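You operate a simulated robot arm through the tools that you are given. There is no shell and no other tool. Be economical: measure what you need, move in short steps, check, and stop when the job is done.

The job below is to be done with a simulated two-armed robot. You get a single attempt, and the scene is never put back.

TASK
Take the pink brush and leave it on the top of the sink bench. Put the white scoop on the tow end of the deck away on the low shelf. Take the grey fitting and leave it on the plates two and three. Take the brown brush and put it on top of the grey flange. Put the orange pot on the cart rim opposite the brake away on the filter bench. Fetch the pink hub and set it on the plate of post four. Put the grey bush on the tow end of the deck. Fetch the cream fitting and set it on top of the purple cover. Take the grey weight and put it on the trolley top. Put the orange cup on the top of the lidded carton. Close the tray lid. Open the can lid. The order is free. Set down upright: grey fitting, pink hub, cream fitting, orange cup.

Only the result counts: the job must be done as asked and must still hold three seconds after the hand-in. Knocking over, shifting, dropping, spilling or breaking anything else fails it. A push-on lid holds only when it is set on centred and level and pressed home; a screw cap is set on level and turned clockwise until tight.

THE ROBOT
Two 7-joint arms with two-finger parallel grippers on one trunk, on a base that drives. Base frame: it is fixed to the floor where the robot stands at the start and does not move with it; the origin is under the middle of the robot, x ahead of it, y to its left, z up. Readings come in cm, rad, newtons and seconds.
The left shoulder is at the start at [5, 18.7, 88.5], the right one opposite. Places, roughly: brown brush (6x4x6 cm) [-370, 260, 40]; can lid [-580, -450, 100]; cream fitting (8x6x11 cm) [-420, -280, 40]; filter bench [-690, 120, 60]; grey bush (6x6x4 cm) [-480, -260, 90]; grey fitting (8x6x11 cm) [-120, 190, 40]; grey flange (13x13x4 cm) [-380, 280, 40]; grey weight (9x10x7 cm) [-300, -330, 50]; low shelf [30, 320, 40]; orange cup (8x8x9 cm) [-250, -470, 90]; orange pot (10x10x9 cm) [-370, 300, 40]; pink brush (11x5x6 cm) [50, 20, 40]; pink hub (6x6x7 cm) [-380, 370, 40]; plate of post four [-350, 390, 70]; plates two and three [-140, 190, 70]; purple cover [-300, -450, 75]; top of the lidded carton [-560, -80, 80]; top of the sink bench [60, -350, 90]; tow end of the deck [-190, 90, 40]; tray lid [-270, -460, 90]; trolley top [-400, -300, 80]; white scoop (19x7x5 cm) [-170, 90, 40]. Payload 3.43 kg a hand.
The TCP of each hand is the grasp point between the finger pads, 3 cm short of the fingertips. In the tool frame z runs along the fingers and y along their closing line. The gripper opens to 9.4 cm. The fingers are 2.8 cm wide and 1 cm thick; the gripper's body (5 by 9.6 cm) begins 5.5 cm behind the TCP.
Orientation is that of the tool frame in the base frame, as a unit quaternion [w, x, y, z]. With the fingers straight down and closing along the base's y, the tool's x points along the base's -x, its y along +y and its z along -z.

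THE INTERFACE
- The arms move only by the tool jog_arm. It takes "left_rows", "right_rows" or both (then of equal length, played together; a hand with none holds still); each is a list of rows, each a list of 3 entries, a list of its own where there are three numbers: the shift along the base's x, y, z in cm, then the turn, a rotation vector about the base's x, y, z in rad, then the opening in per cent of the stroke, from 0 (shut) to 100 (fully open). In form: [[[x, y, z], [wx, wy, wz], gripper], ...]. A call has 1 to 12 rows; each row shifts and turns the commanded pose from where the row before left it. A row lasts 0.2 s, in which the tool goes at most 5 cm and 0.15 rad; a call with a longer step from one row to the next is refused whole, and so is a gripper value outside its range. Where a pose cannot be reached the arm comes as near as it can. A force on the tool above 40 N (or 10 N above the force at the start of the call, whichever is more), or a blocked arm, ends the call early, and 0.2 s more pass. The fingers move at their own pace (about 15.3 cm/s each) and stop on an object; they squeeze with about 42 N. The grip force told is the motor's: it shows also when the fingers shut on nothing. Time passes only in rows, and 0.2 s behind the last, so rows that do not move let the fingers close. It gives the time, the measured TCP pose, the force on the tool (base axes), the opening and the grip force at its end, in the units of the frame above (readings bear some noise), with the torque about the TCP (base axes, N m) and any sound that the robot's microphone picked up.
- Cameras (640 x 400 px; columns grow to the right, rows downward): "scene" is now at [14.44, 3.25, 106.36]; the picture's right is [0.35, -0.94, 0.00], its down [-0.39, -0.15, -0.91] and it looks along [0.85, 0.32, -0.42] (base axes); focal length 214 px, centre (320, 200). "left" rides on the left gripper at [7.6, -1.4, -10.2] in its tool frame; the picture's right is [0.18, 0.98, 0.00], its down [-0.75, 0.14, -0.64] and it looks along [-0.63, 0.12, 0.77] (tool axes); focal length 243 px, centre (320, 200). "right" rides on the right gripper at [7.6, 1.4, -10.2] in its tool frame; the picture's right is [-0.18, 0.98, 0.00], its down [-0.75, -0.14, -0.64] and it looks along [-0.63, -0.12, 0.77] (tool axes); focal length 243 px, centre (320, 200). There is no depth. A picture from a camera that has moved, and an enlarged one, comes with that camera's place and axes in the base frame and with its lens.
- get_image(camera): a new picture of that camera. No time passes.
- move_column(by): slides the trunk up (or, below 0, down) by that many cm; the arms and the scene camera ride with it, the base frame stays. It gives what a move gives, with no picture.
- drive_base(legs): drives the robot by 1 to 6 legs, each [ahead, left, turn to the left] in cm, cm and rad, along the robot's own axes; the way and the turn of a leg run together, so that a leg with both is an arc; at most 150 cm and 3.142 rad a leg. The arms and the cameras ride along, it lands a little off, and it stops where it bumps. It gives what a move gives.
- turn_head(pan, tilt): turns the head with the scene camera to pan (to the left, within 1.396 rad either way) and tilt (down, from -0.506 to 1.204), counted from straight ahead of the robot. It gives what a move gives.
- zoom(camera, box): a new picture of the part [left, top, right, bottom] of that camera's present view, enlarged. No time passes.
- finish_job(): hands the job in; it is judged then, once.

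Go step by step. Nothing tells you exact positions but the pictures and the camera data: compare them with the known pose of the tool, close in by small moves and look again before you grip or let go. The budget is 546 turns and 334 pictures, counting those below and the enlarged ones. Unless the task says otherwise, let go and move clear before handing in.

The tools are called after "Request:" as name(argument=value, ...) on one line, values as JSON. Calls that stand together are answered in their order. jog_arm: Moves the arms, as the interface text tells. Its arguments: {"type":"object","properties":{"left_rows":{"type":"array","items":{"type":"array"}},"right_rows":{"type":"array","items":{"type":"array"}}},"required":[]} The other tools are called the same way: move_column (by) slides the trunk up or down; drive_base (legs) drives the base; turn_head (pan, tilt) turns the head that bears the scene camera; get_image (camera) takes a picture; zoom (camera, box) takes an enlarged picture of a part of a camera's view; finish_job () hands the job in.

At the start:

```text
t: 0.0
left_tool_pos: [28.85, 28.21, 64.34]
left_ee_rot: [0.0, 0.0, 1.0, 0.0]
left_ft_force: [-0.1, -0.3, 0.2]
left_ft_torque: [-0.01, -0.03, -0.02]
left_opening: 9.39
left_grip_force: 0.2
right_tool_pos: [40.12, 4.05, 100.02]
right_ee_rot: [0.0, 0.0, 1.0, 0.001]
right_ft_force: [0.0, 0.9, -0.8]
right_ft_torque: [0.0, 0.02, -0.03]
right_opening: 9.4
right_grip_force: 0.0
trunk travel left (down, up): [-10.0, 33.2]
robot x, y, heading: [0.18, 0.16, -0.0]
head pan, tilt: [0.354, 0.433]
```

scene: 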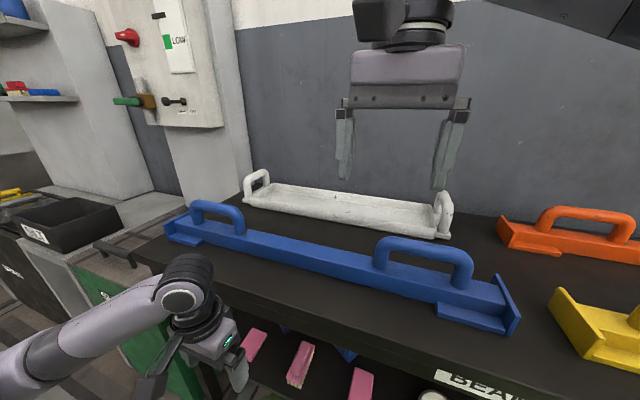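
right: 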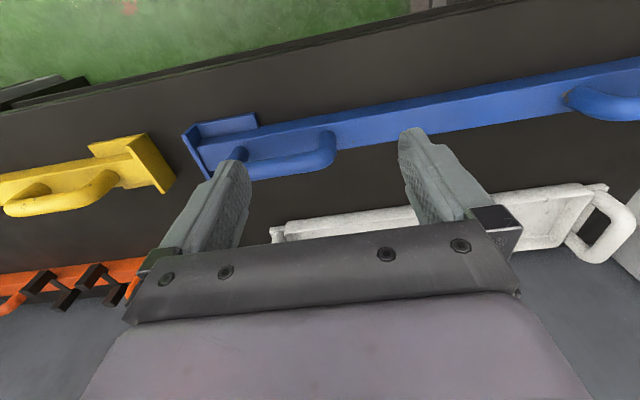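
left: 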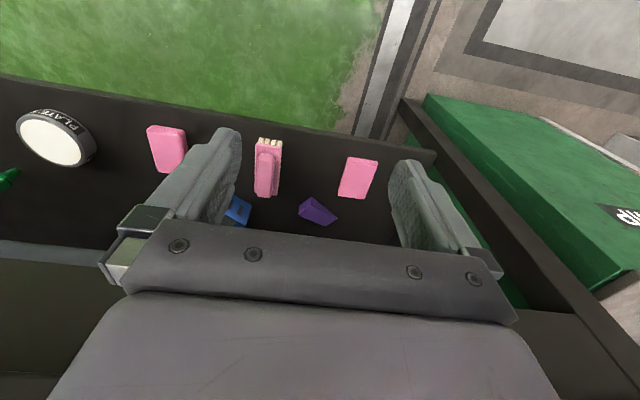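

I see the pink brush (the one showing bristles) on the low shelf under the bench, near [46, 22, 36]. First I'll look around the room before I move.

Request:
zoom(camera="left", box=[120, 90, 440, 290])

Request:
turn_head(pan=1.39, tilt=0.3)

Request:
get_image(camera="scene")

Request:
turn_head(pan=-1.39, tilt=0.3)

Request:
get_image(camera="scene")

```text
2.00 times, centred on (280, 190) of left
camera zoom: at [21.08, 26.73, 74.55], right [-0.18, 0.98, 0.0], down [0.75, 0.14, 0.64], along [0.63, 0.12, -0.77], focal length 485 px, centre (400, 220)
```

zoom: 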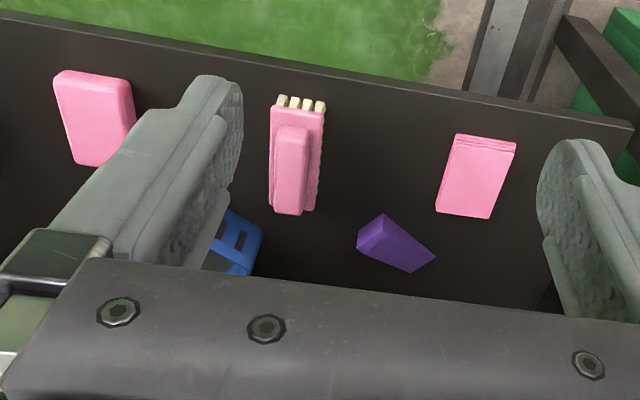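

```text
t: 1.3
left_tool_pos: [28.87, 28.18, 64.43]
left_ee_rot: [0.0, 0.0, 1.0, 0.0]
left_ft_force: [0.2, -0.3, -0.1]
left_ft_torque: [0.0, -0.02, -0.02]
left_opening: 9.42
left_grip_force: 0.1
right_tool_pos: [40.06, 4.05, 100.08]
right_ee_rot: [0.0, 0.0, 1.0, -0.001]
right_ft_force: [-0.1, -0.8, -0.4]
right_ft_torque: [0.01, -0.04, 0.0]
right_opening: 9.39
right_grip_force: 0.0
trunk travel left (down, up): [-10.0, 33.2]
robot x, y, heading: [0.05, 0.11, 0.0]
head pan, tilt: [1.389, 0.3]
```

```text
329 pictures are left
camera scene: at [7.49, 9.23, 107.6], right [0.98, -0.18, 0.0], down [-0.05, -0.29, -0.96], along [0.17, 0.94, -0.3], focal length 214 px, centre (320, 200)
```

scene: 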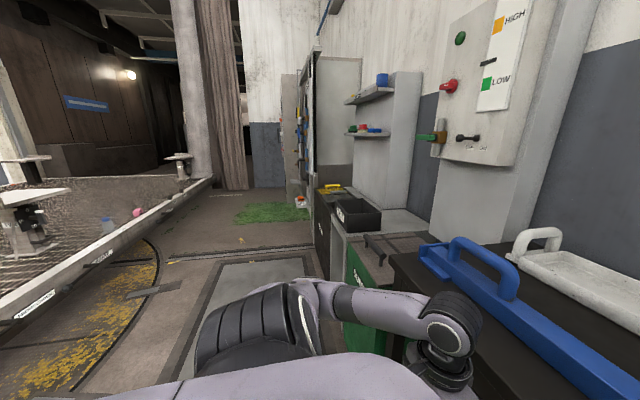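

```text
t: 3.7
left_tool_pos: [28.81, 28.09, 64.37]
left_ee_rot: [-0.001, -0.001, 1.0, 0.0]
left_ft_force: [0.1, 0.1, 0.4]
left_ft_torque: [-0.02, -0.01, 0.03]
left_opening: 9.42
left_grip_force: 0.0
right_tool_pos: [40.06, 4.22, 100.1]
right_ee_rot: [0.0, -0.001, 1.0, 0.0]
right_ft_force: [0.9, -0.4, -0.4]
right_ft_torque: [-0.02, -0.01, 0.0]
right_opening: 9.43
right_grip_force: 0.2
trunk travel left (down, up): [-10.0, 33.2]
robot x, y, heading: [0.09, 0.08, 0.0]
head pan, tilt: [-1.389, 0.3]
```

```text
328 pictures are left
camera scene: at [7.49, -9.13, 107.6], right [-0.98, -0.18, 0.0], down [-0.05, 0.29, -0.96], along [0.17, -0.94, -0.3], focal length 214 px, centre (320, 200)
```

scene: 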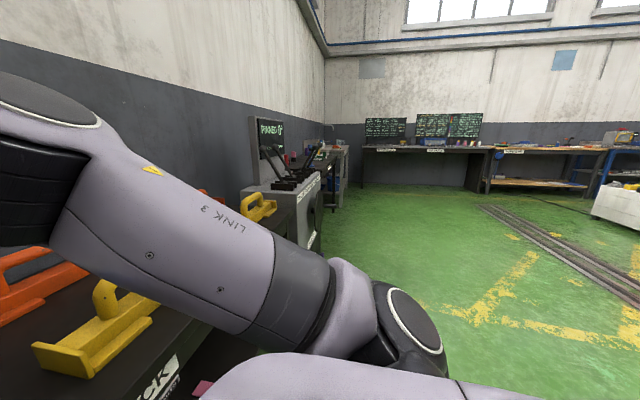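

The brush lies along x, from about x 42 to 53 at y 22. I'll tilt the left tool 45° forward so it can reach under the bench top.

Request:
jog_arm(left_rows=[[[0, -1, -3], [0, -0.131, 0], 100], [[0, -1, -3], [0, -0.131, 0], 100], [[0, -1, -3], [0, -0.131, 0], 100], [[0, -1, -3], [0, -0.131, 0], 100], [[0, -1, -3], [0, -0.131, 0], 100], [[0, -1.3, -3], [0, -0.131, 0], 100]])

Request:
get_image(camera="left")

Request:
turn_head(pan=0.3, tilt=0.9)

Request:
get_image(camera="scene")

```text
t: 5.0
left_tool_pos: [29.0, 23.49, 50.46]
left_ee_rot: [0.318, 0.005, 0.948, 0.001]
left_ft_force: [-9.3, 13.1, 30.1]
left_ft_torque: [-0.73, 3.51, -1.77]
left_opening: 9.42
left_grip_force: 0.0
right_tool_pos: [40.0, 3.97, 100.1]
right_ee_rot: [0.0, 0.0, 1.0, 0.001]
right_ft_force: [-0.4, 0.8, -0.4]
right_ft_torque: [0.01, 0.02, -0.04]
right_opening: 9.41
right_grip_force: 0.1
trunk travel left (down, up): [-10.0, 33.2]
robot x, y, heading: [-0.22, 0.13, -0.004]
head pan, tilt: [-1.389, 0.3]
stopped in row 6 (left hand): the force on the tool passed its limit (the readings are from after the stop); the commanded pose is now the measured one
```

```text
327 pictures are left
camera left: at [16.71, 22.05, 53.97], right [-0.14, 0.98, -0.11], down [0.22, 0.13, 0.97], along [0.97, 0.11, -0.23], focal length 243 px, centre (320, 200)
```

left: 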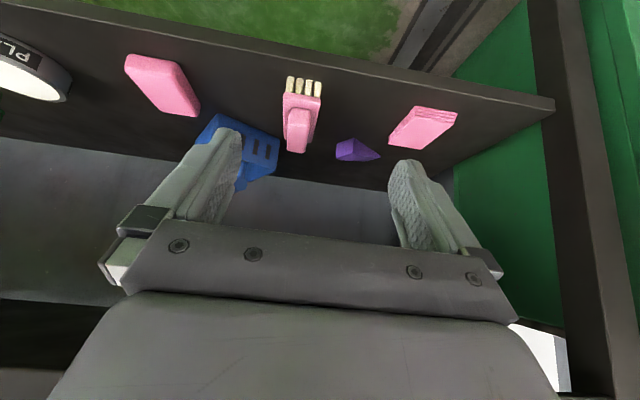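

```text
t: 6.7
left_tool_pos: [29.15, 23.39, 50.58]
left_ee_rot: [0.32, 0.005, 0.947, 0.001]
left_ft_force: [-7.6, 29.7, 55.3]
left_ft_torque: [-1.46, 7.01, -3.91]
left_opening: 9.41
left_grip_force: 0.1
right_tool_pos: [40.1, 3.96, 99.97]
right_ee_rot: [0.001, 0.0, 1.0, -0.001]
right_ft_force: [-0.3, 0.0, -0.1]
right_ft_torque: [0.02, 0.01, 0.01]
right_opening: 9.4
right_grip_force: 0.0
trunk travel left (down, up): [-10.0, 33.2]
robot x, y, heading: [0.25, -0.07, -0.0]
head pan, tilt: [0.3, 0.901]
```

```text
326 pictures are left
camera scene: at [12.89, 2.21, 102.42], right [0.3, -0.96, 0.0], down [-0.75, -0.23, -0.62], along [0.6, 0.18, -0.78], focal length 214 px, centre (320, 200)
```

scene: 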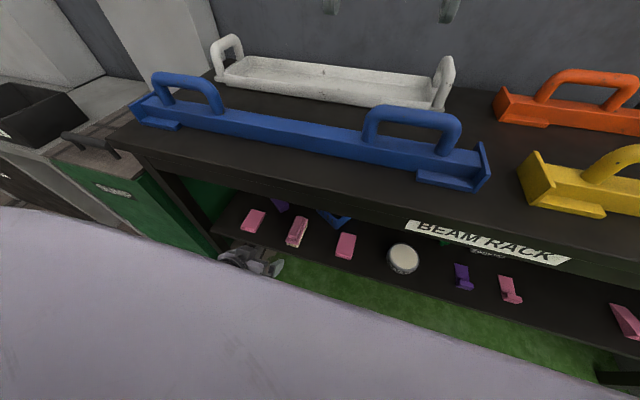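

The hand is pressing on something, probably the robot's own front. I'll lift it up and forward, then back the base off for room.

Request:
jog_arm(left_rows=[[[2, 0, 2], [0, 0, 0], 100], [[2, 0, 3], [0, 0, 0], 100]])

Request:
drive_base(legs=[[-12, 0, 0]])

```text
t: 7.3
left_tool_pos: [33.14, 23.66, 55.18]
left_ee_rot: [0.316, 0.004, 0.949, 0.0]
left_ft_force: [0.1, 0.1, -0.1]
left_ft_torque: [-0.02, -0.03, 0.03]
left_opening: 9.39
left_grip_force: 0.1
right_tool_pos: [40.1, 4.2, 99.87]
right_ee_rot: [-0.001, 0.001, 1.0, 0.0]
right_ft_force: [0.4, -0.7, -0.2]
right_ft_torque: [0.03, -0.02, 0.02]
right_opening: 9.4
right_grip_force: 0.1
trunk travel left (down, up): [-10.0, 33.2]
robot x, y, heading: [0.25, -0.15, 0.0]
head pan, tilt: [0.3, 0.901]
```

```text
t: 8.5
left_tool_pos: [21.01, 23.6, 55.1]
left_ee_rot: [0.317, 0.003, 0.948, 0.002]
left_ft_force: [-0.2, 0.6, 0.4]
left_ft_torque: [0.03, -0.02, -0.02]
left_opening: 9.4
left_grip_force: 0.0
right_tool_pos: [28.13, 4.21, 99.94]
right_ee_rot: [-0.001, -0.001, 1.0, -0.001]
right_ft_force: [0.0, -0.4, -0.3]
right_ft_torque: [-0.06, -0.01, 0.01]
right_opening: 9.39
right_grip_force: 0.0
trunk travel left (down, up): [-10.0, 33.2]
robot x, y, heading: [-11.9, -0.12, -0.003]
head pan, tilt: [0.3, 0.901]
```

Request:
jog_arm(left_rows=[[[4, -0.4, -2], [0, -0.14, 0], 100], [[4, -0.4, -2], [0, 0, 0], 100], [[4, -0.4, -3], [0, 0, 0], 100], [[3, -0.4, -3], [0, 0, 0], 100]])

Request:
get_image(camera="left")

Request:
get_image(camera="scene")

```text
refused: row 3 steps farther than a row can; nothing moved
```

```text
325 pictures are left
camera left: at [8.68, 22.23, 58.74], right [-0.14, 0.98, -0.11], down [0.22, 0.14, 0.97], along [0.97, 0.11, -0.23], focal length 243 px, centre (320, 200)
```

left: 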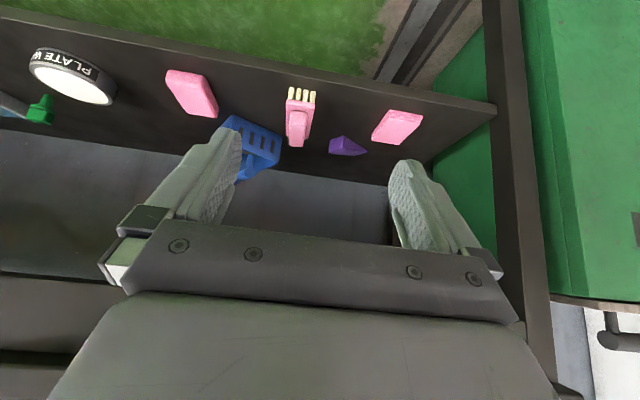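

```text
324 pictures are left
camera scene: at [0.95, 2.29, 102.38], right [0.3, -0.95, 0.0], down [-0.75, -0.23, -0.62], along [0.59, 0.18, -0.78], focal length 214 px, centre (320, 200)
```

scene: 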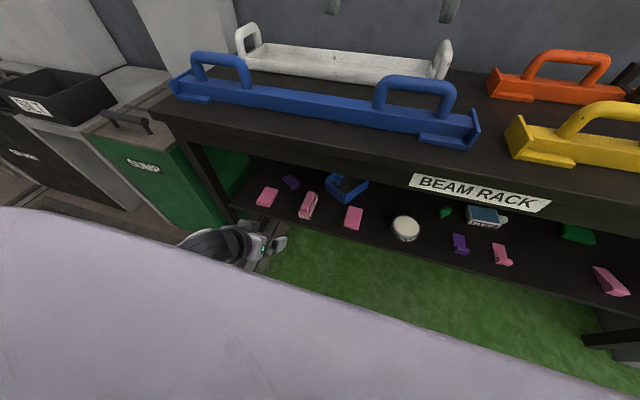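

The brush is confirmed near [46.5, 21.4]. I'll approach with smaller steps.

Request:
jog_arm(left_rows=[[[4, -0.4, -2], [0, -0.14, 0], 100], [[4, -0.4, -2], [0, 0, 0], 100], [[4, -0.4, -2.5], [0, 0, 0], 100], [[3, -0.4, -3], [0, 0, 0], 100]])

Request:
get_image(camera="left")

```text
t: 9.5
left_tool_pos: [36.21, 21.72, 45.79]
left_ee_rot: [0.384, 0.003, 0.924, 0.002]
left_ft_force: [-0.5, 0.0, 0.3]
left_ft_torque: [0.0, 0.0, -0.01]
left_opening: 9.39
left_grip_force: 0.0
right_tool_pos: [27.94, 4.17, 99.9]
right_ee_rot: [0.0, -0.001, 1.0, 0.0]
right_ft_force: [-0.3, -1.3, -0.2]
right_ft_torque: [-0.02, -0.01, -0.01]
right_opening: 9.39
right_grip_force: 0.1
trunk travel left (down, up): [-10.0, 33.2]
robot x, y, heading: [-12.07, 0.01, 0.002]
head pan, tilt: [0.3, 0.901]
```

```text
323 pictures are left
camera left: at [23.32, 20.2, 47.59], right [-0.13, 0.98, -0.13], down [0.08, 0.14, 0.99], along [0.99, 0.11, -0.1], focal length 243 px, centre (320, 200)
```

left: 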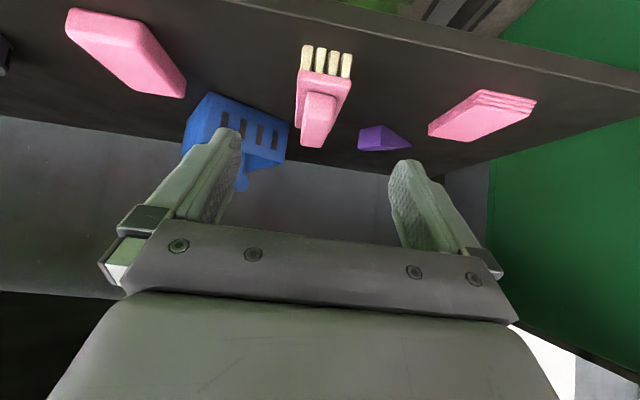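

Request:
jog_arm(left_rows=[[[2.6, 0, -2.2], [0, 0, 0], 100], [[2.6, 0, -2.2], [0, 0, 0], 100], [[2.6, 0, -2.2], [0, 0, 0], 100], [[2.5, 0, -2], [0, 0, 0], 100]])

Request:
get_image(camera="left")

```text
t: 10.5
left_tool_pos: [46.52, 22.09, 36.78]
left_ee_rot: [0.382, 0.003, 0.924, 0.002]
left_ft_force: [-0.9, -0.1, 0.0]
left_ft_torque: [0.02, -0.02, 0.0]
left_opening: 9.43
left_grip_force: 0.0
right_tool_pos: [28.12, 4.14, 99.85]
right_ee_rot: [-0.001, 0.0, 1.0, 0.0]
right_ft_force: [-0.8, -0.2, -0.3]
right_ft_torque: [0.0, 0.0, 0.0]
right_opening: 9.42
right_grip_force: 0.1
trunk travel left (down, up): [-10.0, 33.2]
robot x, y, heading: [-12.17, 0.06, 0.001]
head pan, tilt: [0.3, 0.901]
```

```text
322 pictures are left
camera left: at [33.75, 20.52, 38.53], right [-0.12, 0.98, -0.13], down [0.08, 0.14, 0.99], along [0.99, 0.11, -0.1], focal length 243 px, centre (320, 200)
```

left: 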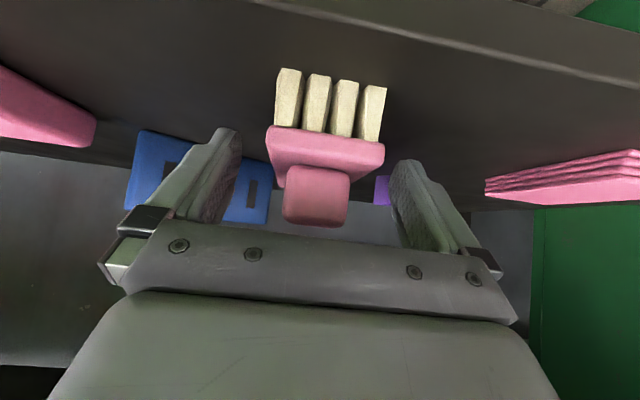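

Request:
jog_arm(left_rows=[[[0, 0, -0.4], [0, 0, 0], 100], [[0, 0, 0], [0, 0, 0], 0], [[0, 0, 0], [0, 0, 0], 0], [[0, 0, 0], [0, 0, 0], 0]])

```text
t: 11.5
left_tool_pos: [46.54, 21.98, 36.57]
left_ee_rot: [0.383, 0.002, 0.924, 0.001]
left_ft_force: [0.7, -0.9, 1.2]
left_ft_torque: [-0.09, -0.15, -0.05]
left_opening: 4.92
left_grip_force: 42.1
right_tool_pos: [28.09, 4.03, 99.97]
right_ee_rot: [-0.001, -0.001, 1.0, 0.0]
right_ft_force: [-0.1, 0.0, -1.0]
right_ft_torque: [-0.01, 0.0, 0.0]
right_opening: 9.4
right_grip_force: 0.1
trunk travel left (down, up): [-10.0, 33.2]
robot x, y, heading: [-12.31, 0.18, -0.001]
head pan, tilt: [0.3, 0.901]
```

The brush is gripped across its plate. I'll lift it and back out.

Request:
jog_arm(left_rows=[[[0, 0, 2], [0, 0, 0], 0], [[0, 0, 2], [0, 0, 0], 0], [[-2, 0, 2], [0, 0, 0], 0]])

Request:
drive_base(legs=[[-45, 0, 0]])

Request:
get_image(camera="left")

```text
t: 12.3
left_tool_pos: [44.19, 22.02, 43.03]
left_ee_rot: [0.382, 0.003, 0.924, 0.002]
left_ft_force: [-0.6, -0.1, -0.4]
left_ft_torque: [-0.03, 0.04, 0.03]
left_opening: 4.94
left_grip_force: 41.8
right_tool_pos: [28.04, 4.12, 99.98]
right_ee_rot: [-0.001, -0.001, 1.0, 0.0]
right_ft_force: [-0.4, 0.0, -1.6]
right_ft_torque: [0.0, 0.0, 0.0]
right_opening: 9.39
right_grip_force: 0.0
trunk travel left (down, up): [-10.0, 33.2]
robot x, y, heading: [-11.72, -0.09, 0.002]
head pan, tilt: [0.3, 0.901]
```

```text
t: 15.1
left_tool_pos: [-1.3, 22.32, 43.0]
left_ee_rot: [0.383, -0.002, 0.924, 0.004]
left_ft_force: [0.5, -0.4, -0.8]
left_ft_torque: [0.0, 0.0, 0.02]
left_opening: 4.94
left_grip_force: 42.8
right_tool_pos: [-17.29, 4.23, 100.01]
right_ee_rot: [-0.002, -0.006, 1.0, 0.0]
right_ft_force: [0.6, -0.1, -0.4]
right_ft_torque: [0.0, 0.0, 0.0]
right_opening: 9.39
right_grip_force: 0.1
trunk travel left (down, up): [-10.0, 33.2]
robot x, y, heading: [-57.05, -0.24, 0.008]
head pan, tilt: [0.3, 0.901]
```

```text
321 pictures are left
camera left: at [-14.06, 20.72, 44.7], right [-0.14, 0.98, -0.13], down [0.08, 0.14, 0.99], along [0.99, 0.12, -0.1], focal length 243 px, centre (320, 200)
```

left: 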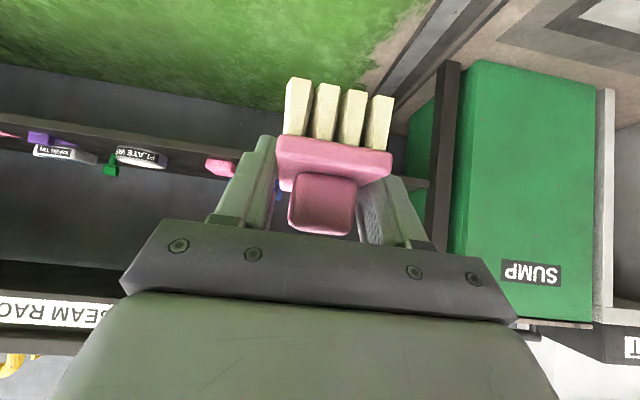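

The brush is out cleanly. I'll raise it to carry height and drive toward the sink bench.

Request:
jog_arm(left_rows=[[[-1, 0, 4.8], [0, 0, 0], 0], [[-1, 0, 4.8], [0, 0, 0], 0], [[-1, 0, 4.8], [0, 0, 0], 0], [[-1, 0, 4.8], [0, 0, 0], 0], [[-1, 0, 4.8], [0, 0, 0], 0], [[-1, 0, 4.8], [0, 0, 0], 0], [[-1, 0, 4.8], [0, 0, 0], 0], [[-1, 0, 4.8], [0, 0, 0], 0], [[-1, 0, 4.8], [0, 0, 0], 0], [[-1, 0, 4.8], [0, 0, 0], 0], [[-1, 0, 4.8], [0, 0, 0], 0], [[-1, 0, 4.8], [0, 0, 0], 0]])

Request:
turn_head(pan=-1.3, tilt=0.3)

Request:
get_image(camera="scene")

```text
t: 17.7
left_tool_pos: [-13.29, 22.21, 100.44]
left_ee_rot: [0.381, -0.003, 0.924, 0.003]
left_ft_force: [0.1, 0.0, -0.4]
left_ft_torque: [-0.03, 0.02, 0.03]
left_opening: 4.92
left_grip_force: 42.0
right_tool_pos: [-17.28, 4.27, 99.89]
right_ee_rot: [-0.001, -0.005, 1.0, 0.0]
right_ft_force: [0.1, 0.4, -0.1]
right_ft_torque: [-0.04, 0.01, 0.02]
right_opening: 9.39
right_grip_force: 0.0
trunk travel left (down, up): [-10.0, 33.2]
robot x, y, heading: [-57.42, 0.09, 0.017]
head pan, tilt: [0.3, 0.901]
```

```text
t: 19.4
left_tool_pos: [-13.15, 22.2, 100.46]
left_ee_rot: [0.383, -0.001, 0.924, 0.003]
left_ft_force: [0.0, 0.6, -1.4]
left_ft_torque: [0.03, 0.02, 0.02]
left_opening: 4.94
left_grip_force: 42.1
right_tool_pos: [-17.45, 4.24, 99.98]
right_ee_rot: [-0.001, -0.005, 1.0, 0.0]
right_ft_force: [-0.1, 0.4, -0.3]
right_ft_torque: [0.02, -0.02, 0.0]
right_opening: 9.4
right_grip_force: 0.0
trunk travel left (down, up): [-10.0, 33.2]
robot x, y, heading: [-57.49, -0.34, 0.01]
head pan, tilt: [-1.3, 0.3]
```

```text
320 pictures are left
camera scene: at [-49.05, -9.14, 107.6], right [-0.96, -0.28, 0.0], down [-0.08, 0.28, -0.96], along [0.27, -0.92, -0.3], focal length 214 px, centre (320, 200)
```

scene: 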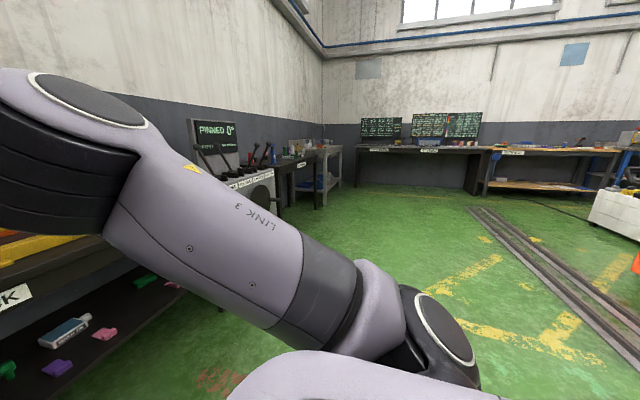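

Request:
drive_base(legs=[[0, 0, -1.57], [150, 0, 0], [100, 0, 0]])

Request:
turn_head(pan=0.5, tilt=0.25)

Request:
get_image(camera="scene")

Request:
turn_head(pan=-0.7, tilt=0.25)

Request:
get_image(camera="scene")

```text
t: 35.5
left_tool_pos: [-47.78, -294.51, 100.34]
left_ee_rot: [0.263, 0.675, 0.631, -0.278]
left_ft_force: [0.3, -1.4, -1.7]
left_ft_torque: [0.03, -0.04, 0.02]
left_opening: 4.93
left_grip_force: 42.6
right_tool_pos: [-65.37, -289.2, 99.88]
right_ee_rot: [0.0, 0.728, 0.686, 0.001]
right_ft_force: [0.2, 1.1, -0.4]
right_ft_torque: [0.0, 0.01, 0.01]
right_opening: 9.42
right_grip_force: 0.1
trunk travel left (down, up): [-10.0, 33.2]
robot x, y, heading: [-66.85, -248.91, -1.631]
head pan, tilt: [-1.3, 0.3]
```

```text
t: 37.2
left_tool_pos: [-47.82, -294.5, 100.44]
left_ee_rot: [0.264, 0.675, 0.631, -0.277]
left_ft_force: [1.0, 0.0, -2.3]
left_ft_torque: [0.0, 0.02, -0.01]
left_opening: 4.92
left_grip_force: 42.2
right_tool_pos: [-65.35, -289.24, 99.99]
right_ee_rot: [-0.001, 0.728, 0.686, 0.0]
right_ft_force: [0.2, -0.3, -0.1]
right_ft_torque: [-0.02, 0.0, 0.01]
right_opening: 9.43
right_grip_force: 0.1
trunk travel left (down, up): [-10.0, 33.2]
robot x, y, heading: [-67.11, -249.16, -1.624]
head pan, tilt: [0.499, 0.25]
```

```text
319 pictures are left
camera scene: at [-63.45, -263.13, 108.07], right [-0.91, -0.42, 0.0], down [-0.1, 0.22, -0.97], along [0.41, -0.88, -0.25], focal length 214 px, centre (320, 200)
```

scene: 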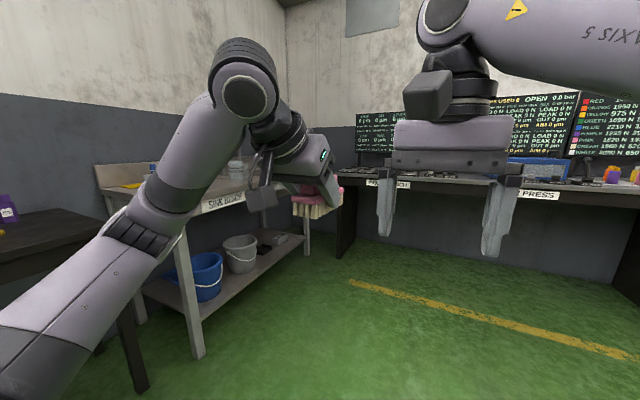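

```text
t: 38.6
left_tool_pos: [-47.89, -294.49, 100.42]
left_ee_rot: [0.263, 0.675, 0.631, -0.277]
left_ft_force: [-0.1, 0.5, -1.1]
left_ft_torque: [0.07, 0.02, 0.01]
left_opening: 4.94
left_grip_force: 41.8
right_tool_pos: [-65.35, -289.22, 99.96]
right_ee_rot: [-0.001, 0.728, 0.685, 0.001]
right_ft_force: [0.3, 0.5, -0.3]
right_ft_torque: [0.02, -0.01, -0.01]
right_opening: 9.41
right_grip_force: 0.1
trunk travel left (down, up): [-10.0, 33.2]
robot x, y, heading: [-66.87, -249.56, -1.631]
head pan, tilt: [-0.7, 0.25]
```

```text
318 pictures are left
camera scene: at [-73.85, -261.46, 108.07], right [-0.73, 0.69, 0.0], down [0.17, 0.18, -0.97], along [-0.67, -0.7, -0.25], focal length 214 px, centre (320, 200)
```

scene: 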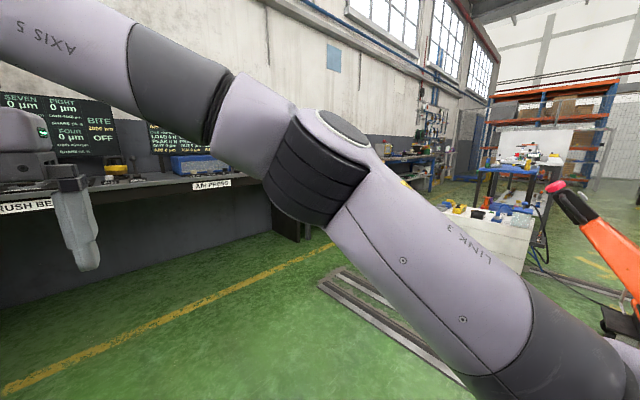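

The sink bench is ahead to the left, with its front edge near x 33 and its middle near y -345. I'll drive down to its level and turn to face it.

Request:
drive_base(legs=[[105, 0, 0], [0, 0, 1.63], [35, 0, 0]])

Request:
turn_head(pan=0.3, tilt=0.45)

Request:
get_image(camera="scene")

```text
t: 49.8
left_tool_pos: [6.55, -325.27, 100.51]
left_ee_rot: [0.382, -0.011, 0.924, 0.007]
left_ft_force: [-0.2, -0.2, -0.4]
left_ft_torque: [0.02, 0.0, 0.0]
left_opening: 4.92
left_grip_force: 41.9
right_tool_pos: [2.92, -343.25, 99.83]
right_ee_rot: [-0.001, -0.016, 1.0, -0.001]
right_ft_force: [-1.1, -0.2, 0.8]
right_ft_torque: [-0.01, 0.0, 0.03]
right_opening: 9.4
right_grip_force: 0.0
trunk travel left (down, up): [-10.0, 33.2]
robot x, y, heading: [-37.0, -348.43, 0.036]
head pan, tilt: [-0.7, 0.25]
```

```text
t: 51.1
left_tool_pos: [6.62, -325.14, 100.51]
left_ee_rot: [0.382, -0.011, 0.924, 0.007]
left_ft_force: [-0.3, 0.5, -0.3]
left_ft_torque: [-0.02, 0.05, 0.0]
left_opening: 4.92
left_grip_force: 41.9
right_tool_pos: [2.9, -343.17, 99.88]
right_ee_rot: [0.0, -0.015, 1.0, -0.001]
right_ft_force: [0.6, -0.1, 0.7]
right_ft_torque: [0.0, 0.01, 0.01]
right_opening: 9.4
right_grip_force: 0.1
trunk travel left (down, up): [-10.0, 33.2]
robot x, y, heading: [-36.79, -348.83, 0.027]
head pan, tilt: [0.3, 0.45]
```

```text
317 pictures are left
camera scene: at [-22.58, -345.38, 106.21], right [0.33, -0.95, 0.0], down [-0.41, -0.14, -0.9], along [0.85, 0.29, -0.44], focal length 214 px, centre (320, 200)
```

scene: 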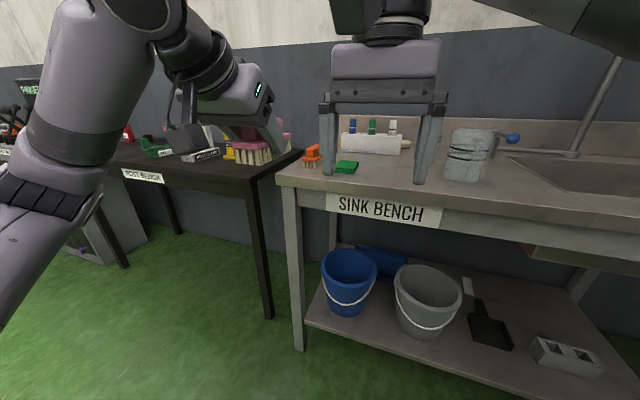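

The free spot on the bench is about [42, -347, 84.6], between the sponge and the jug. I'll lift the right hand clear first, then move in.

Request:
jog_arm(right_rows=[[[-3, -1, 4], [0, 0, 0], 100], [[-3, -1, 4], [0, 0, 0], 100], [[-3, -1, 4], [0, 0, 0], 100], [[-3, -1, 4], [0, 0, 0], 100]])

Request:
drive_base(legs=[[0, -15, 0], [28, 0, -0.03]])

Request:
get_image(camera="scene")

Request:
get_image(camera="left")

```text
refused: row 1 steps farther than a row can; nothing moved
```

```text
t: 54.0
left_tool_pos: [35.51, -341.04, 100.41]
left_ee_rot: [0.382, 0.001, 0.924, 0.002]
left_ft_force: [0.3, 0.3, -0.8]
left_ft_torque: [-0.07, -0.03, 0.03]
left_opening: 4.92
left_grip_force: 42.1
right_tool_pos: [31.52, -358.75, 99.92]
right_ee_rot: [0.0, -0.002, 1.0, 0.0]
right_ft_force: [-0.4, -0.6, 0.1]
right_ft_torque: [0.04, -0.02, -0.01]
right_opening: 9.39
right_grip_force: 0.1
trunk travel left (down, up): [-10.0, 33.2]
robot x, y, heading: [-8.61, -363.12, 0.005]
head pan, tilt: [0.3, 0.45]
```

```text
316 pictures are left
camera scene: at [5.86, -360.3, 106.21], right [0.3, -0.95, 0.0], down [-0.42, -0.13, -0.9], along [0.86, 0.27, -0.44], focal length 214 px, centre (320, 200)
```

scene: 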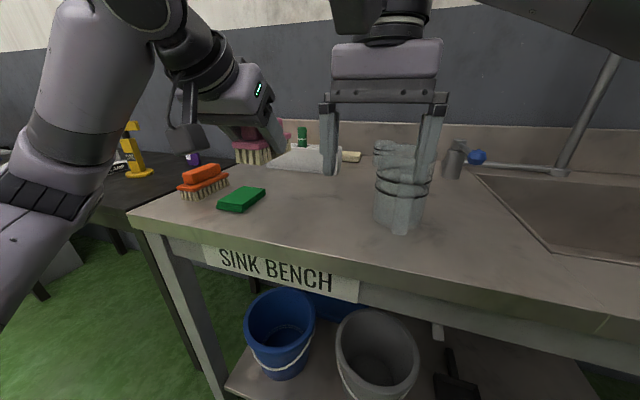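

```text
315 pictures are left
camera left: at [22.8, -342.47, 102.22], right [-0.13, 0.98, -0.13], down [0.08, 0.14, 0.99], along [0.99, 0.12, -0.1], focal length 243 px, centre (320, 200)
```

left: 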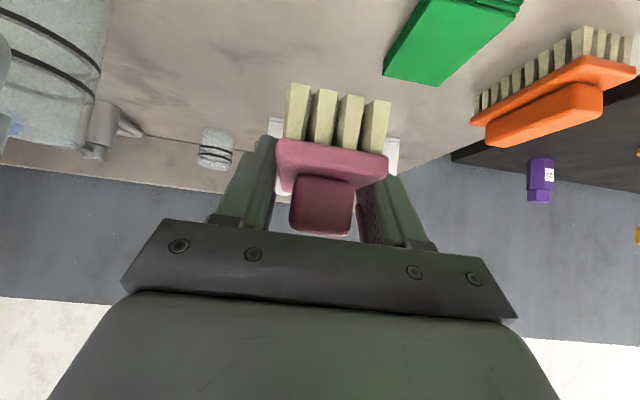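

Request:
jog_arm(left_rows=[[[2.5, -2, -3], [0, 0, 0], 0], [[2.5, -2, -3], [0, 0, 0], 0], [[2.5, -2, -3], [0, 0, 0], 0]])

Request:
get_image(camera="left")

Request:
get_image(camera="scene")

```text
t: 54.8
left_tool_pos: [42.93, -346.92, 91.16]
left_ee_rot: [0.382, 0.001, 0.924, 0.002]
left_ft_force: [-0.3, -0.1, -0.3]
left_ft_torque: [-0.02, 0.08, -0.02]
left_opening: 4.93
left_grip_force: 42.0
right_tool_pos: [31.38, -358.81, 99.94]
right_ee_rot: [-0.001, -0.003, 1.0, 0.001]
right_ft_force: [-0.8, 0.3, -0.6]
right_ft_torque: [0.02, 0.02, 0.03]
right_opening: 9.4
right_grip_force: 0.0
trunk travel left (down, up): [-10.0, 33.2]
robot x, y, heading: [-8.27, -362.95, 0.002]
head pan, tilt: [0.3, 0.45]
```

```text
314 pictures are left
camera left: at [30.1, -348.37, 92.9], right [-0.13, 0.98, -0.13], down [0.08, 0.14, 0.99], along [0.99, 0.12, -0.1], focal length 243 px, centre (320, 200)
```

left: 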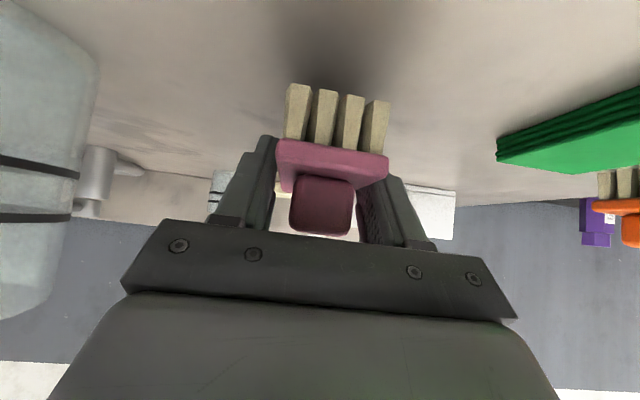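

```text
313 pictures are left
camera scene: at [5.85, -360.31, 106.21], right [0.3, -0.95, 0.0], down [-0.42, -0.13, -0.9], along [0.86, 0.27, -0.44], focal length 214 px, centre (320, 200)
```

scene: 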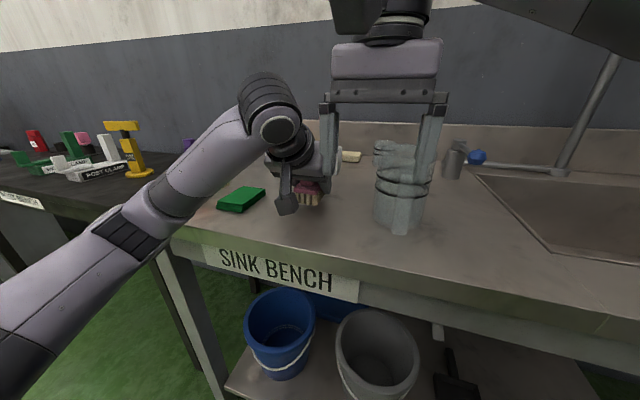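

Request:
jog_arm(left_rows=[[[0, 0, -1], [0, 0, 0], 0], [[0, 0, -0.7], [0, 0, 0], 0], [[0, 0, -0.5], [0, 0, 0], 0]])

Request:
zoom(camera="scene", box=[180, 110, 420, 260])

```text
t: 55.6
left_tool_pos: [42.99, -346.86, 89.43]
left_ee_rot: [0.387, 0.0, 0.922, 0.0]
left_ft_force: [0.7, 2.0, 15.2]
left_ft_torque: [-0.27, 0.57, -0.09]
left_opening: 4.94
left_grip_force: 42.1
right_tool_pos: [31.35, -358.84, 100.08]
right_ee_rot: [0.0, -0.003, 1.0, 0.0]
right_ft_force: [0.0, 0.1, -0.3]
right_ft_torque: [0.01, -0.01, -0.02]
right_opening: 9.44
right_grip_force: 0.1
trunk travel left (down, up): [-10.0, 33.2]
robot x, y, heading: [-8.99, -362.82, 0.006]
head pan, tilt: [0.3, 0.45]
```

```text
2.67 times, centred on (300, 185) of scene
camera zoom: at [5.76, -360.31, 106.26], right [0.3, -0.95, 0.0], down [-0.41, -0.13, -0.9], along [0.86, 0.27, -0.43], focal length 572 px, centre (373, 240)
```

zoom: 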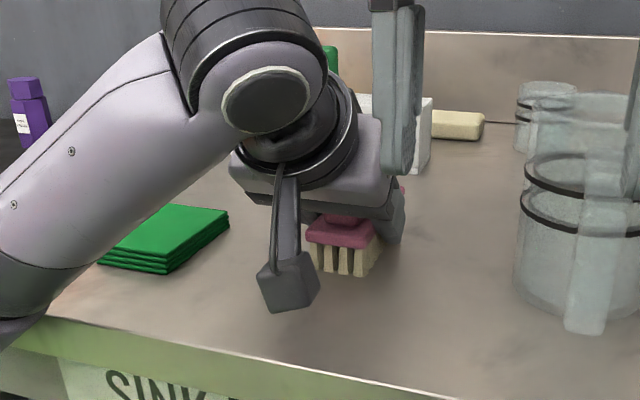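

Contact is felt at 15 N. I'll release and withdraw along the tool axis.

Request:
jog_arm(left_rows=[[[0, 0, 0.2], [0, 0, 0], 40], [[0, 0, 0], [0, 0, 0], 90], [[0, 0, 0], [0, 0, 0], 100], [[-2, 0, 2], [0, 0, 0], 100], [[-3, 0, 3], [0, 0, 0], 100], [[-3, 0, 3], [0, 0, 0], 100], [[-3, 0, 3], [0, 0, 0], 100]])

Request:
get_image(camera="left")

```text
t: 57.0
left_tool_pos: [36.3, -346.68, 95.55]
left_ee_rot: [0.373, -0.006, 0.928, 0.012]
left_ft_force: [2.5, 1.9, -1.6]
left_ft_torque: [-0.01, 0.07, 0.08]
left_opening: 9.34
left_grip_force: 0.2
right_tool_pos: [30.69, -358.59, 100.52]
right_ee_rot: [-0.003, -0.017, 1.0, 0.006]
right_ft_force: [-2.7, -1.5, 2.3]
right_ft_torque: [0.07, -0.02, 0.14]
right_opening: 9.32
right_grip_force: 0.0
trunk travel left (down, up): [-10.0, 33.2]
robot x, y, heading: [-8.74, -363.2, 0.004]
head pan, tilt: [0.3, 0.45]
stopped in row 6 (left hand): the force on the tool passed its limit (the readings are from after the stop); the commanded pose is now the measured one
```

```text
311 pictures are left
camera left: at [23.6, -348.34, 97.56], right [-0.15, 0.98, -0.11], down [0.1, 0.13, 0.99], along [0.98, 0.14, -0.12], focal length 243 px, centre (320, 200)
```

left: 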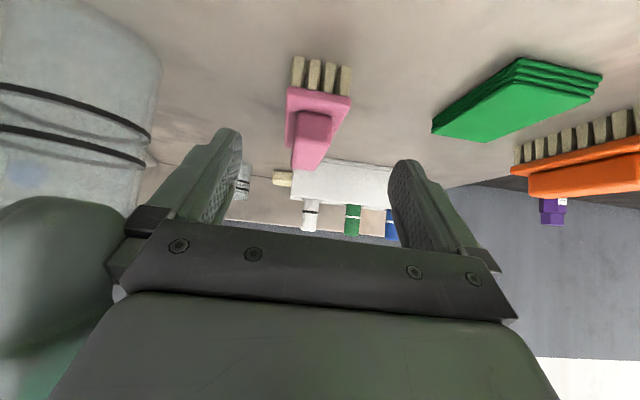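

The brush is standing on the bench, and my two hands touched each other. I'll lift the left hand away and back off.

Request:
jog_arm(left_rows=[[[0, 1, 4], [0, 0, 0], 100], [[0, 2, 4], [0, 0, 0], 100]])

Request:
drive_base(legs=[[-60, 0, 0]])

Request:
get_image(camera="scene")

```text
t: 57.4
left_tool_pos: [36.27, -346.08, 96.73]
left_ee_rot: [0.361, 0.0, 0.932, 0.021]
left_ft_force: [2.7, 0.9, -1.5]
left_ft_torque: [0.05, 0.04, 0.13]
left_opening: 9.39
left_grip_force: 0.1
right_tool_pos: [30.49, -358.4, 101.1]
right_ee_rot: [-0.001, -0.02, 1.0, 0.017]
right_ft_force: [-2.5, -1.0, 1.3]
right_ft_torque: [0.09, 0.02, 0.16]
right_opening: 9.38
right_grip_force: 0.2
trunk travel left (down, up): [-10.0, 33.2]
robot x, y, heading: [-8.76, -363.16, 0.003]
head pan, tilt: [0.3, 0.45]
stopped in row 1 (left hand): the force on the tool passed its limit (the readings are from after the stop); the commanded pose is now the measured one
```

```text
t: 60.7
left_tool_pos: [-21.89, -346.72, 96.79]
left_ee_rot: [0.361, 0.013, 0.932, 0.015]
left_ft_force: [4.7, 0.1, -4.7]
left_ft_torque: [0.32, -0.07, 0.31]
left_opening: 9.38
left_grip_force: 0.0
right_tool_pos: [-28.0, -359.08, 101.15]
right_ee_rot: [-0.001, -0.007, 1.0, 0.018]
right_ft_force: [-4.3, 0.2, 5.4]
right_ft_torque: [0.3, -0.06, 0.29]
right_opening: 9.42
right_grip_force: 0.1
trunk travel left (down, up): [-10.0, 33.2]
robot x, y, heading: [-67.24, -362.53, -0.021]
head pan, tilt: [0.3, 0.45]
```

```text
310 pictures are left
camera scene: at [-52.73, -360.23, 106.21], right [0.28, -0.96, 0.0], down [-0.42, -0.12, -0.9], along [0.87, 0.25, -0.44], focal length 214 px, centre (320, 200)
```

scene: 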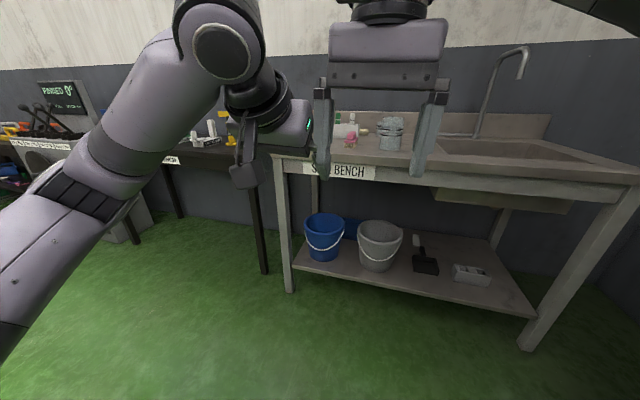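

Pink brush delivered. I'll separate the arms and then look around for the next places.

Request:
jog_arm(left_rows=[[[0, 4, 0], [0, 0, 0], 100], [[0, 4, 0], [0, 0, 0], 100]], right_rows=[[[0, -4, 0], [0, 0, 0], 100], [[0, -4, 0], [0, 0, 0], 100]])

Request:
drive_base(legs=[[0, 0, 3.1]])

Request:
turn_head(pan=0.0, tilt=0.2)

Request:
get_image(camera="scene")

Request:
turn_head(pan=-1.1, tilt=0.2)

Request:
get_image(camera="scene")

```text
t: 61.3
left_tool_pos: [-22.2, -338.82, 96.83]
left_ee_rot: [0.361, 0.014, 0.932, 0.016]
left_ft_force: [-0.2, 0.7, -0.1]
left_ft_torque: [0.0, -0.02, 0.05]
left_opening: 9.39
left_grip_force: 0.1
right_tool_pos: [-28.21, -367.08, 101.14]
right_ee_rot: [-0.001, -0.007, 1.0, 0.018]
right_ft_force: [0.0, -0.1, -0.5]
right_ft_torque: [-0.02, -0.03, -0.01]
right_opening: 9.4
right_grip_force: 0.1
trunk travel left (down, up): [-10.0, 33.2]
robot x, y, heading: [-67.22, -362.8, -0.017]
head pan, tilt: [0.3, 0.45]
```

```text
t: 69.0
left_tool_pos: [-113.18, -385.22, 96.87]
left_ee_rot: [0.011, 0.932, -0.027, -0.362]
left_ft_force: [-0.3, -0.1, -0.2]
left_ft_torque: [-0.04, -0.02, 0.0]
left_opening: 9.4
left_grip_force: 0.1
right_tool_pos: [-106.49, -357.19, 101.1]
right_ee_rot: [0.017, 1.0, -0.008, 0.001]
right_ft_force: [-0.3, -0.1, -0.4]
right_ft_torque: [-0.01, 0.01, -0.03]
right_opening: 9.37
right_grip_force: 0.0
trunk travel left (down, up): [-10.0, 33.2]
robot x, y, heading: [-67.46, -362.66, 3.089]
head pan, tilt: [0.3, 0.45]
```

```text
t: 69.8
left_tool_pos: [-113.06, -385.29, 96.79]
left_ee_rot: [0.011, 0.932, -0.026, -0.361]
left_ft_force: [-0.9, 0.4, 1.0]
left_ft_torque: [-0.02, -0.03, 0.02]
left_opening: 9.39
left_grip_force: 0.0
right_tool_pos: [-106.44, -357.11, 101.14]
right_ee_rot: [0.018, 1.0, -0.008, 0.0]
right_ft_force: [0.7, -0.5, -0.3]
right_ft_torque: [0.02, 0.01, 0.0]
right_opening: 9.41
right_grip_force: 0.0
trunk travel left (down, up): [-10.0, 33.2]
robot x, y, heading: [-67.56, -362.74, 3.092]
head pan, tilt: [0.0, 0.201]
```

```text
309 pictures are left
camera scene: at [-82.55, -361.89, 108.53], right [0.05, 1.0, 0.0], down [0.2, -0.01, -0.98], along [-0.98, 0.05, -0.2], focal length 214 px, centre (320, 200)
```

scene: 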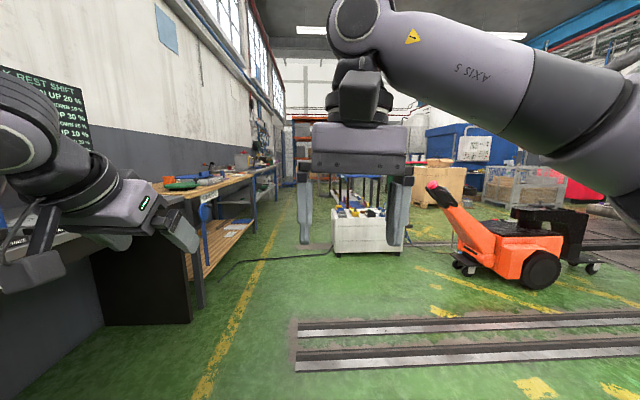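

```text
t: 71.1
left_tool_pos: [-113.34, -385.31, 96.76]
left_ee_rot: [0.011, 0.932, -0.026, -0.36]
left_ft_force: [-0.5, 0.0, 0.2]
left_ft_torque: [0.01, 0.0, -0.02]
left_opening: 9.4
left_grip_force: 0.0
right_tool_pos: [-106.42, -357.02, 101.09]
right_ee_rot: [0.017, 1.0, -0.007, 0.001]
right_ft_force: [-1.2, -0.4, 0.7]
right_ft_torque: [0.0, 0.0, 0.0]
right_opening: 9.41
right_grip_force: 0.0
trunk travel left (down, up): [-10.0, 33.2]
robot x, y, heading: [-66.85, -362.82, 3.091]
head pan, tilt: [-1.1, 0.201]
```

```text
308 pictures are left
camera scene: at [-77.06, -353.85, 108.53], right [0.91, 0.41, 0.0], down [0.08, -0.18, -0.98], along [-0.4, 0.89, -0.2], focal length 214 px, centre (320, 200)
```

scene: 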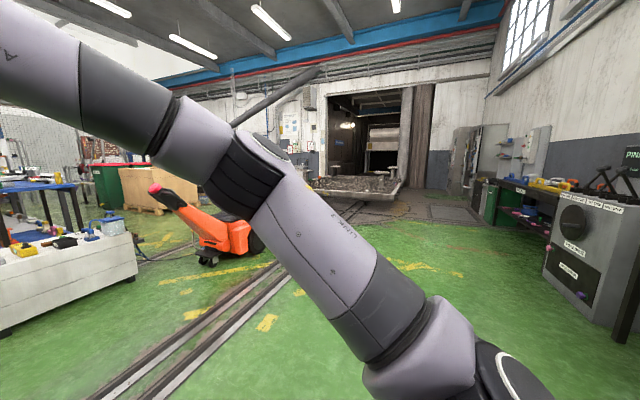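

I'll put both arms into a low tuck so the head can see, then survey.

Request:
jog_arm(left_rows=[[[1.5, -0.7, -3.4], [0, -0.082, 0], 100], [[1.5, -0.7, -3.4], [0, -0.082, 0], 100], [[1.5, -0.7, -3.4], [0, -0.082, 0], 100], [[1.5, -0.7, -3.4], [0, -0.082, 0], 100], [[1.5, -0.7, -3.4], [0, -0.082, 0], 100], [[1.5, -0.7, -3.4], [0, -0.082, 0], 100], [[1.5, -0.7, -3.4], [0, -0.082, 0], 100], [[1.5, -0.7, -3.4], [0, -0.082, 0], 100], [[1.5, -0.7, -3.4], [0, -0.082, 0], 100]], right_rows=[[[0.8, 2.4, -3.8], [0, 0, 0], 100], [[0.8, 2.4, -3.8], [0, 0, 0], 100], [[0.8, 2.4, -3.8], [0, 0, 0], 100], [[0.8, 2.4, -3.8], [0, 0, 0], 100], [[0.8, 2.4, -3.8], [0, 0, 0], 100], [[0.8, 2.4, -3.8], [0, 0, 0], 100], [[0.8, 2.4, -3.8], [0, 0, 0], 100], [[0.8, 2.4, -3.8], [0, 0, 0], 100], [[0.8, 2.4, -3.8], [0, 0, 0], 100]])

Request:
turn_head(pan=-0.3, tilt=0.2)

Request:
get_image(camera="scene")

```text
t: 73.1
left_tool_pos: [-99.75, -391.47, 66.19]
left_ee_rot: [-0.001, 1.0, -0.029, -0.001]
left_ft_force: [0.5, -0.2, 0.0]
left_ft_torque: [0.01, 0.01, 0.0]
left_opening: 9.41
left_grip_force: 0.0
right_tool_pos: [-99.4, -335.2, 67.07]
right_ee_rot: [0.018, 1.0, -0.006, 0.0]
right_ft_force: [-0.2, -0.6, 0.2]
right_ft_torque: [-0.01, -0.03, 0.0]
right_opening: 9.41
right_grip_force: 0.0
trunk travel left (down, up): [-10.0, 33.2]
robot x, y, heading: [-67.31, -362.94, 3.092]
head pan, tilt: [-1.1, 0.201]
```

```text
t: 74.2
left_tool_pos: [-99.89, -391.58, 66.4]
left_ee_rot: [0.0, 1.0, -0.029, -0.001]
left_ft_force: [0.9, 0.1, -0.3]
left_ft_torque: [-0.03, 0.01, -0.02]
left_opening: 9.38
left_grip_force: 0.0
right_tool_pos: [-99.29, -335.35, 67.16]
right_ee_rot: [0.017, 1.0, -0.007, 0.0]
right_ft_force: [-0.4, 0.2, 0.6]
right_ft_torque: [0.0, 0.03, 0.02]
right_opening: 9.4
right_grip_force: 0.0
trunk travel left (down, up): [-10.0, 33.2]
robot x, y, heading: [-67.22, -362.36, 3.094]
head pan, tilt: [-0.3, 0.201]
```

```text
307 pictures are left
camera scene: at [-81.99, -359.15, 108.53], right [0.34, 0.94, 0.0], down [0.19, -0.07, -0.98], along [-0.92, 0.34, -0.2], focal length 214 px, centre (320, 200)
```

scene: 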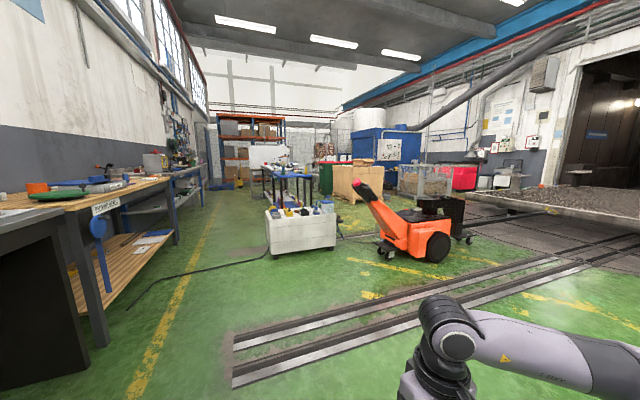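

Request:
zoom(camera="scene", box=[0, 130, 220, 268])

Request:
zoom(camera="scene", box=[220, 120, 400, 260])

```text
2.90 times, centred on (110, 199) of scene
camera zoom: at [-81.99, -359.15, 108.53], right [0.34, 0.94, 0.0], down [0.19, -0.07, -0.98], along [-0.92, 0.34, -0.2], focal length 622 px, centre (929, 203)
```

zoom: 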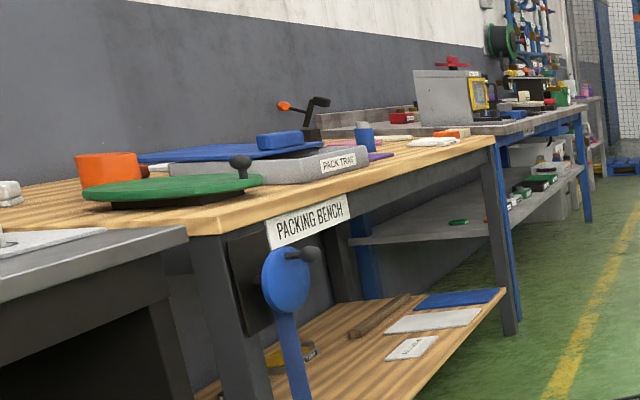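

```text
2.86 times, centred on (310, 190) of scene
camera zoom: at [-81.99, -359.15, 108.53], right [0.34, 0.94, 0.0], down [0.19, -0.07, -0.98], along [-0.92, 0.34, -0.2], focal length 613 px, centre (349, 229)
```

zoom: 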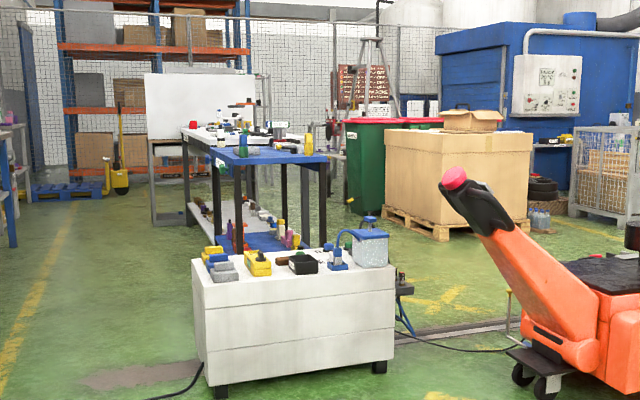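

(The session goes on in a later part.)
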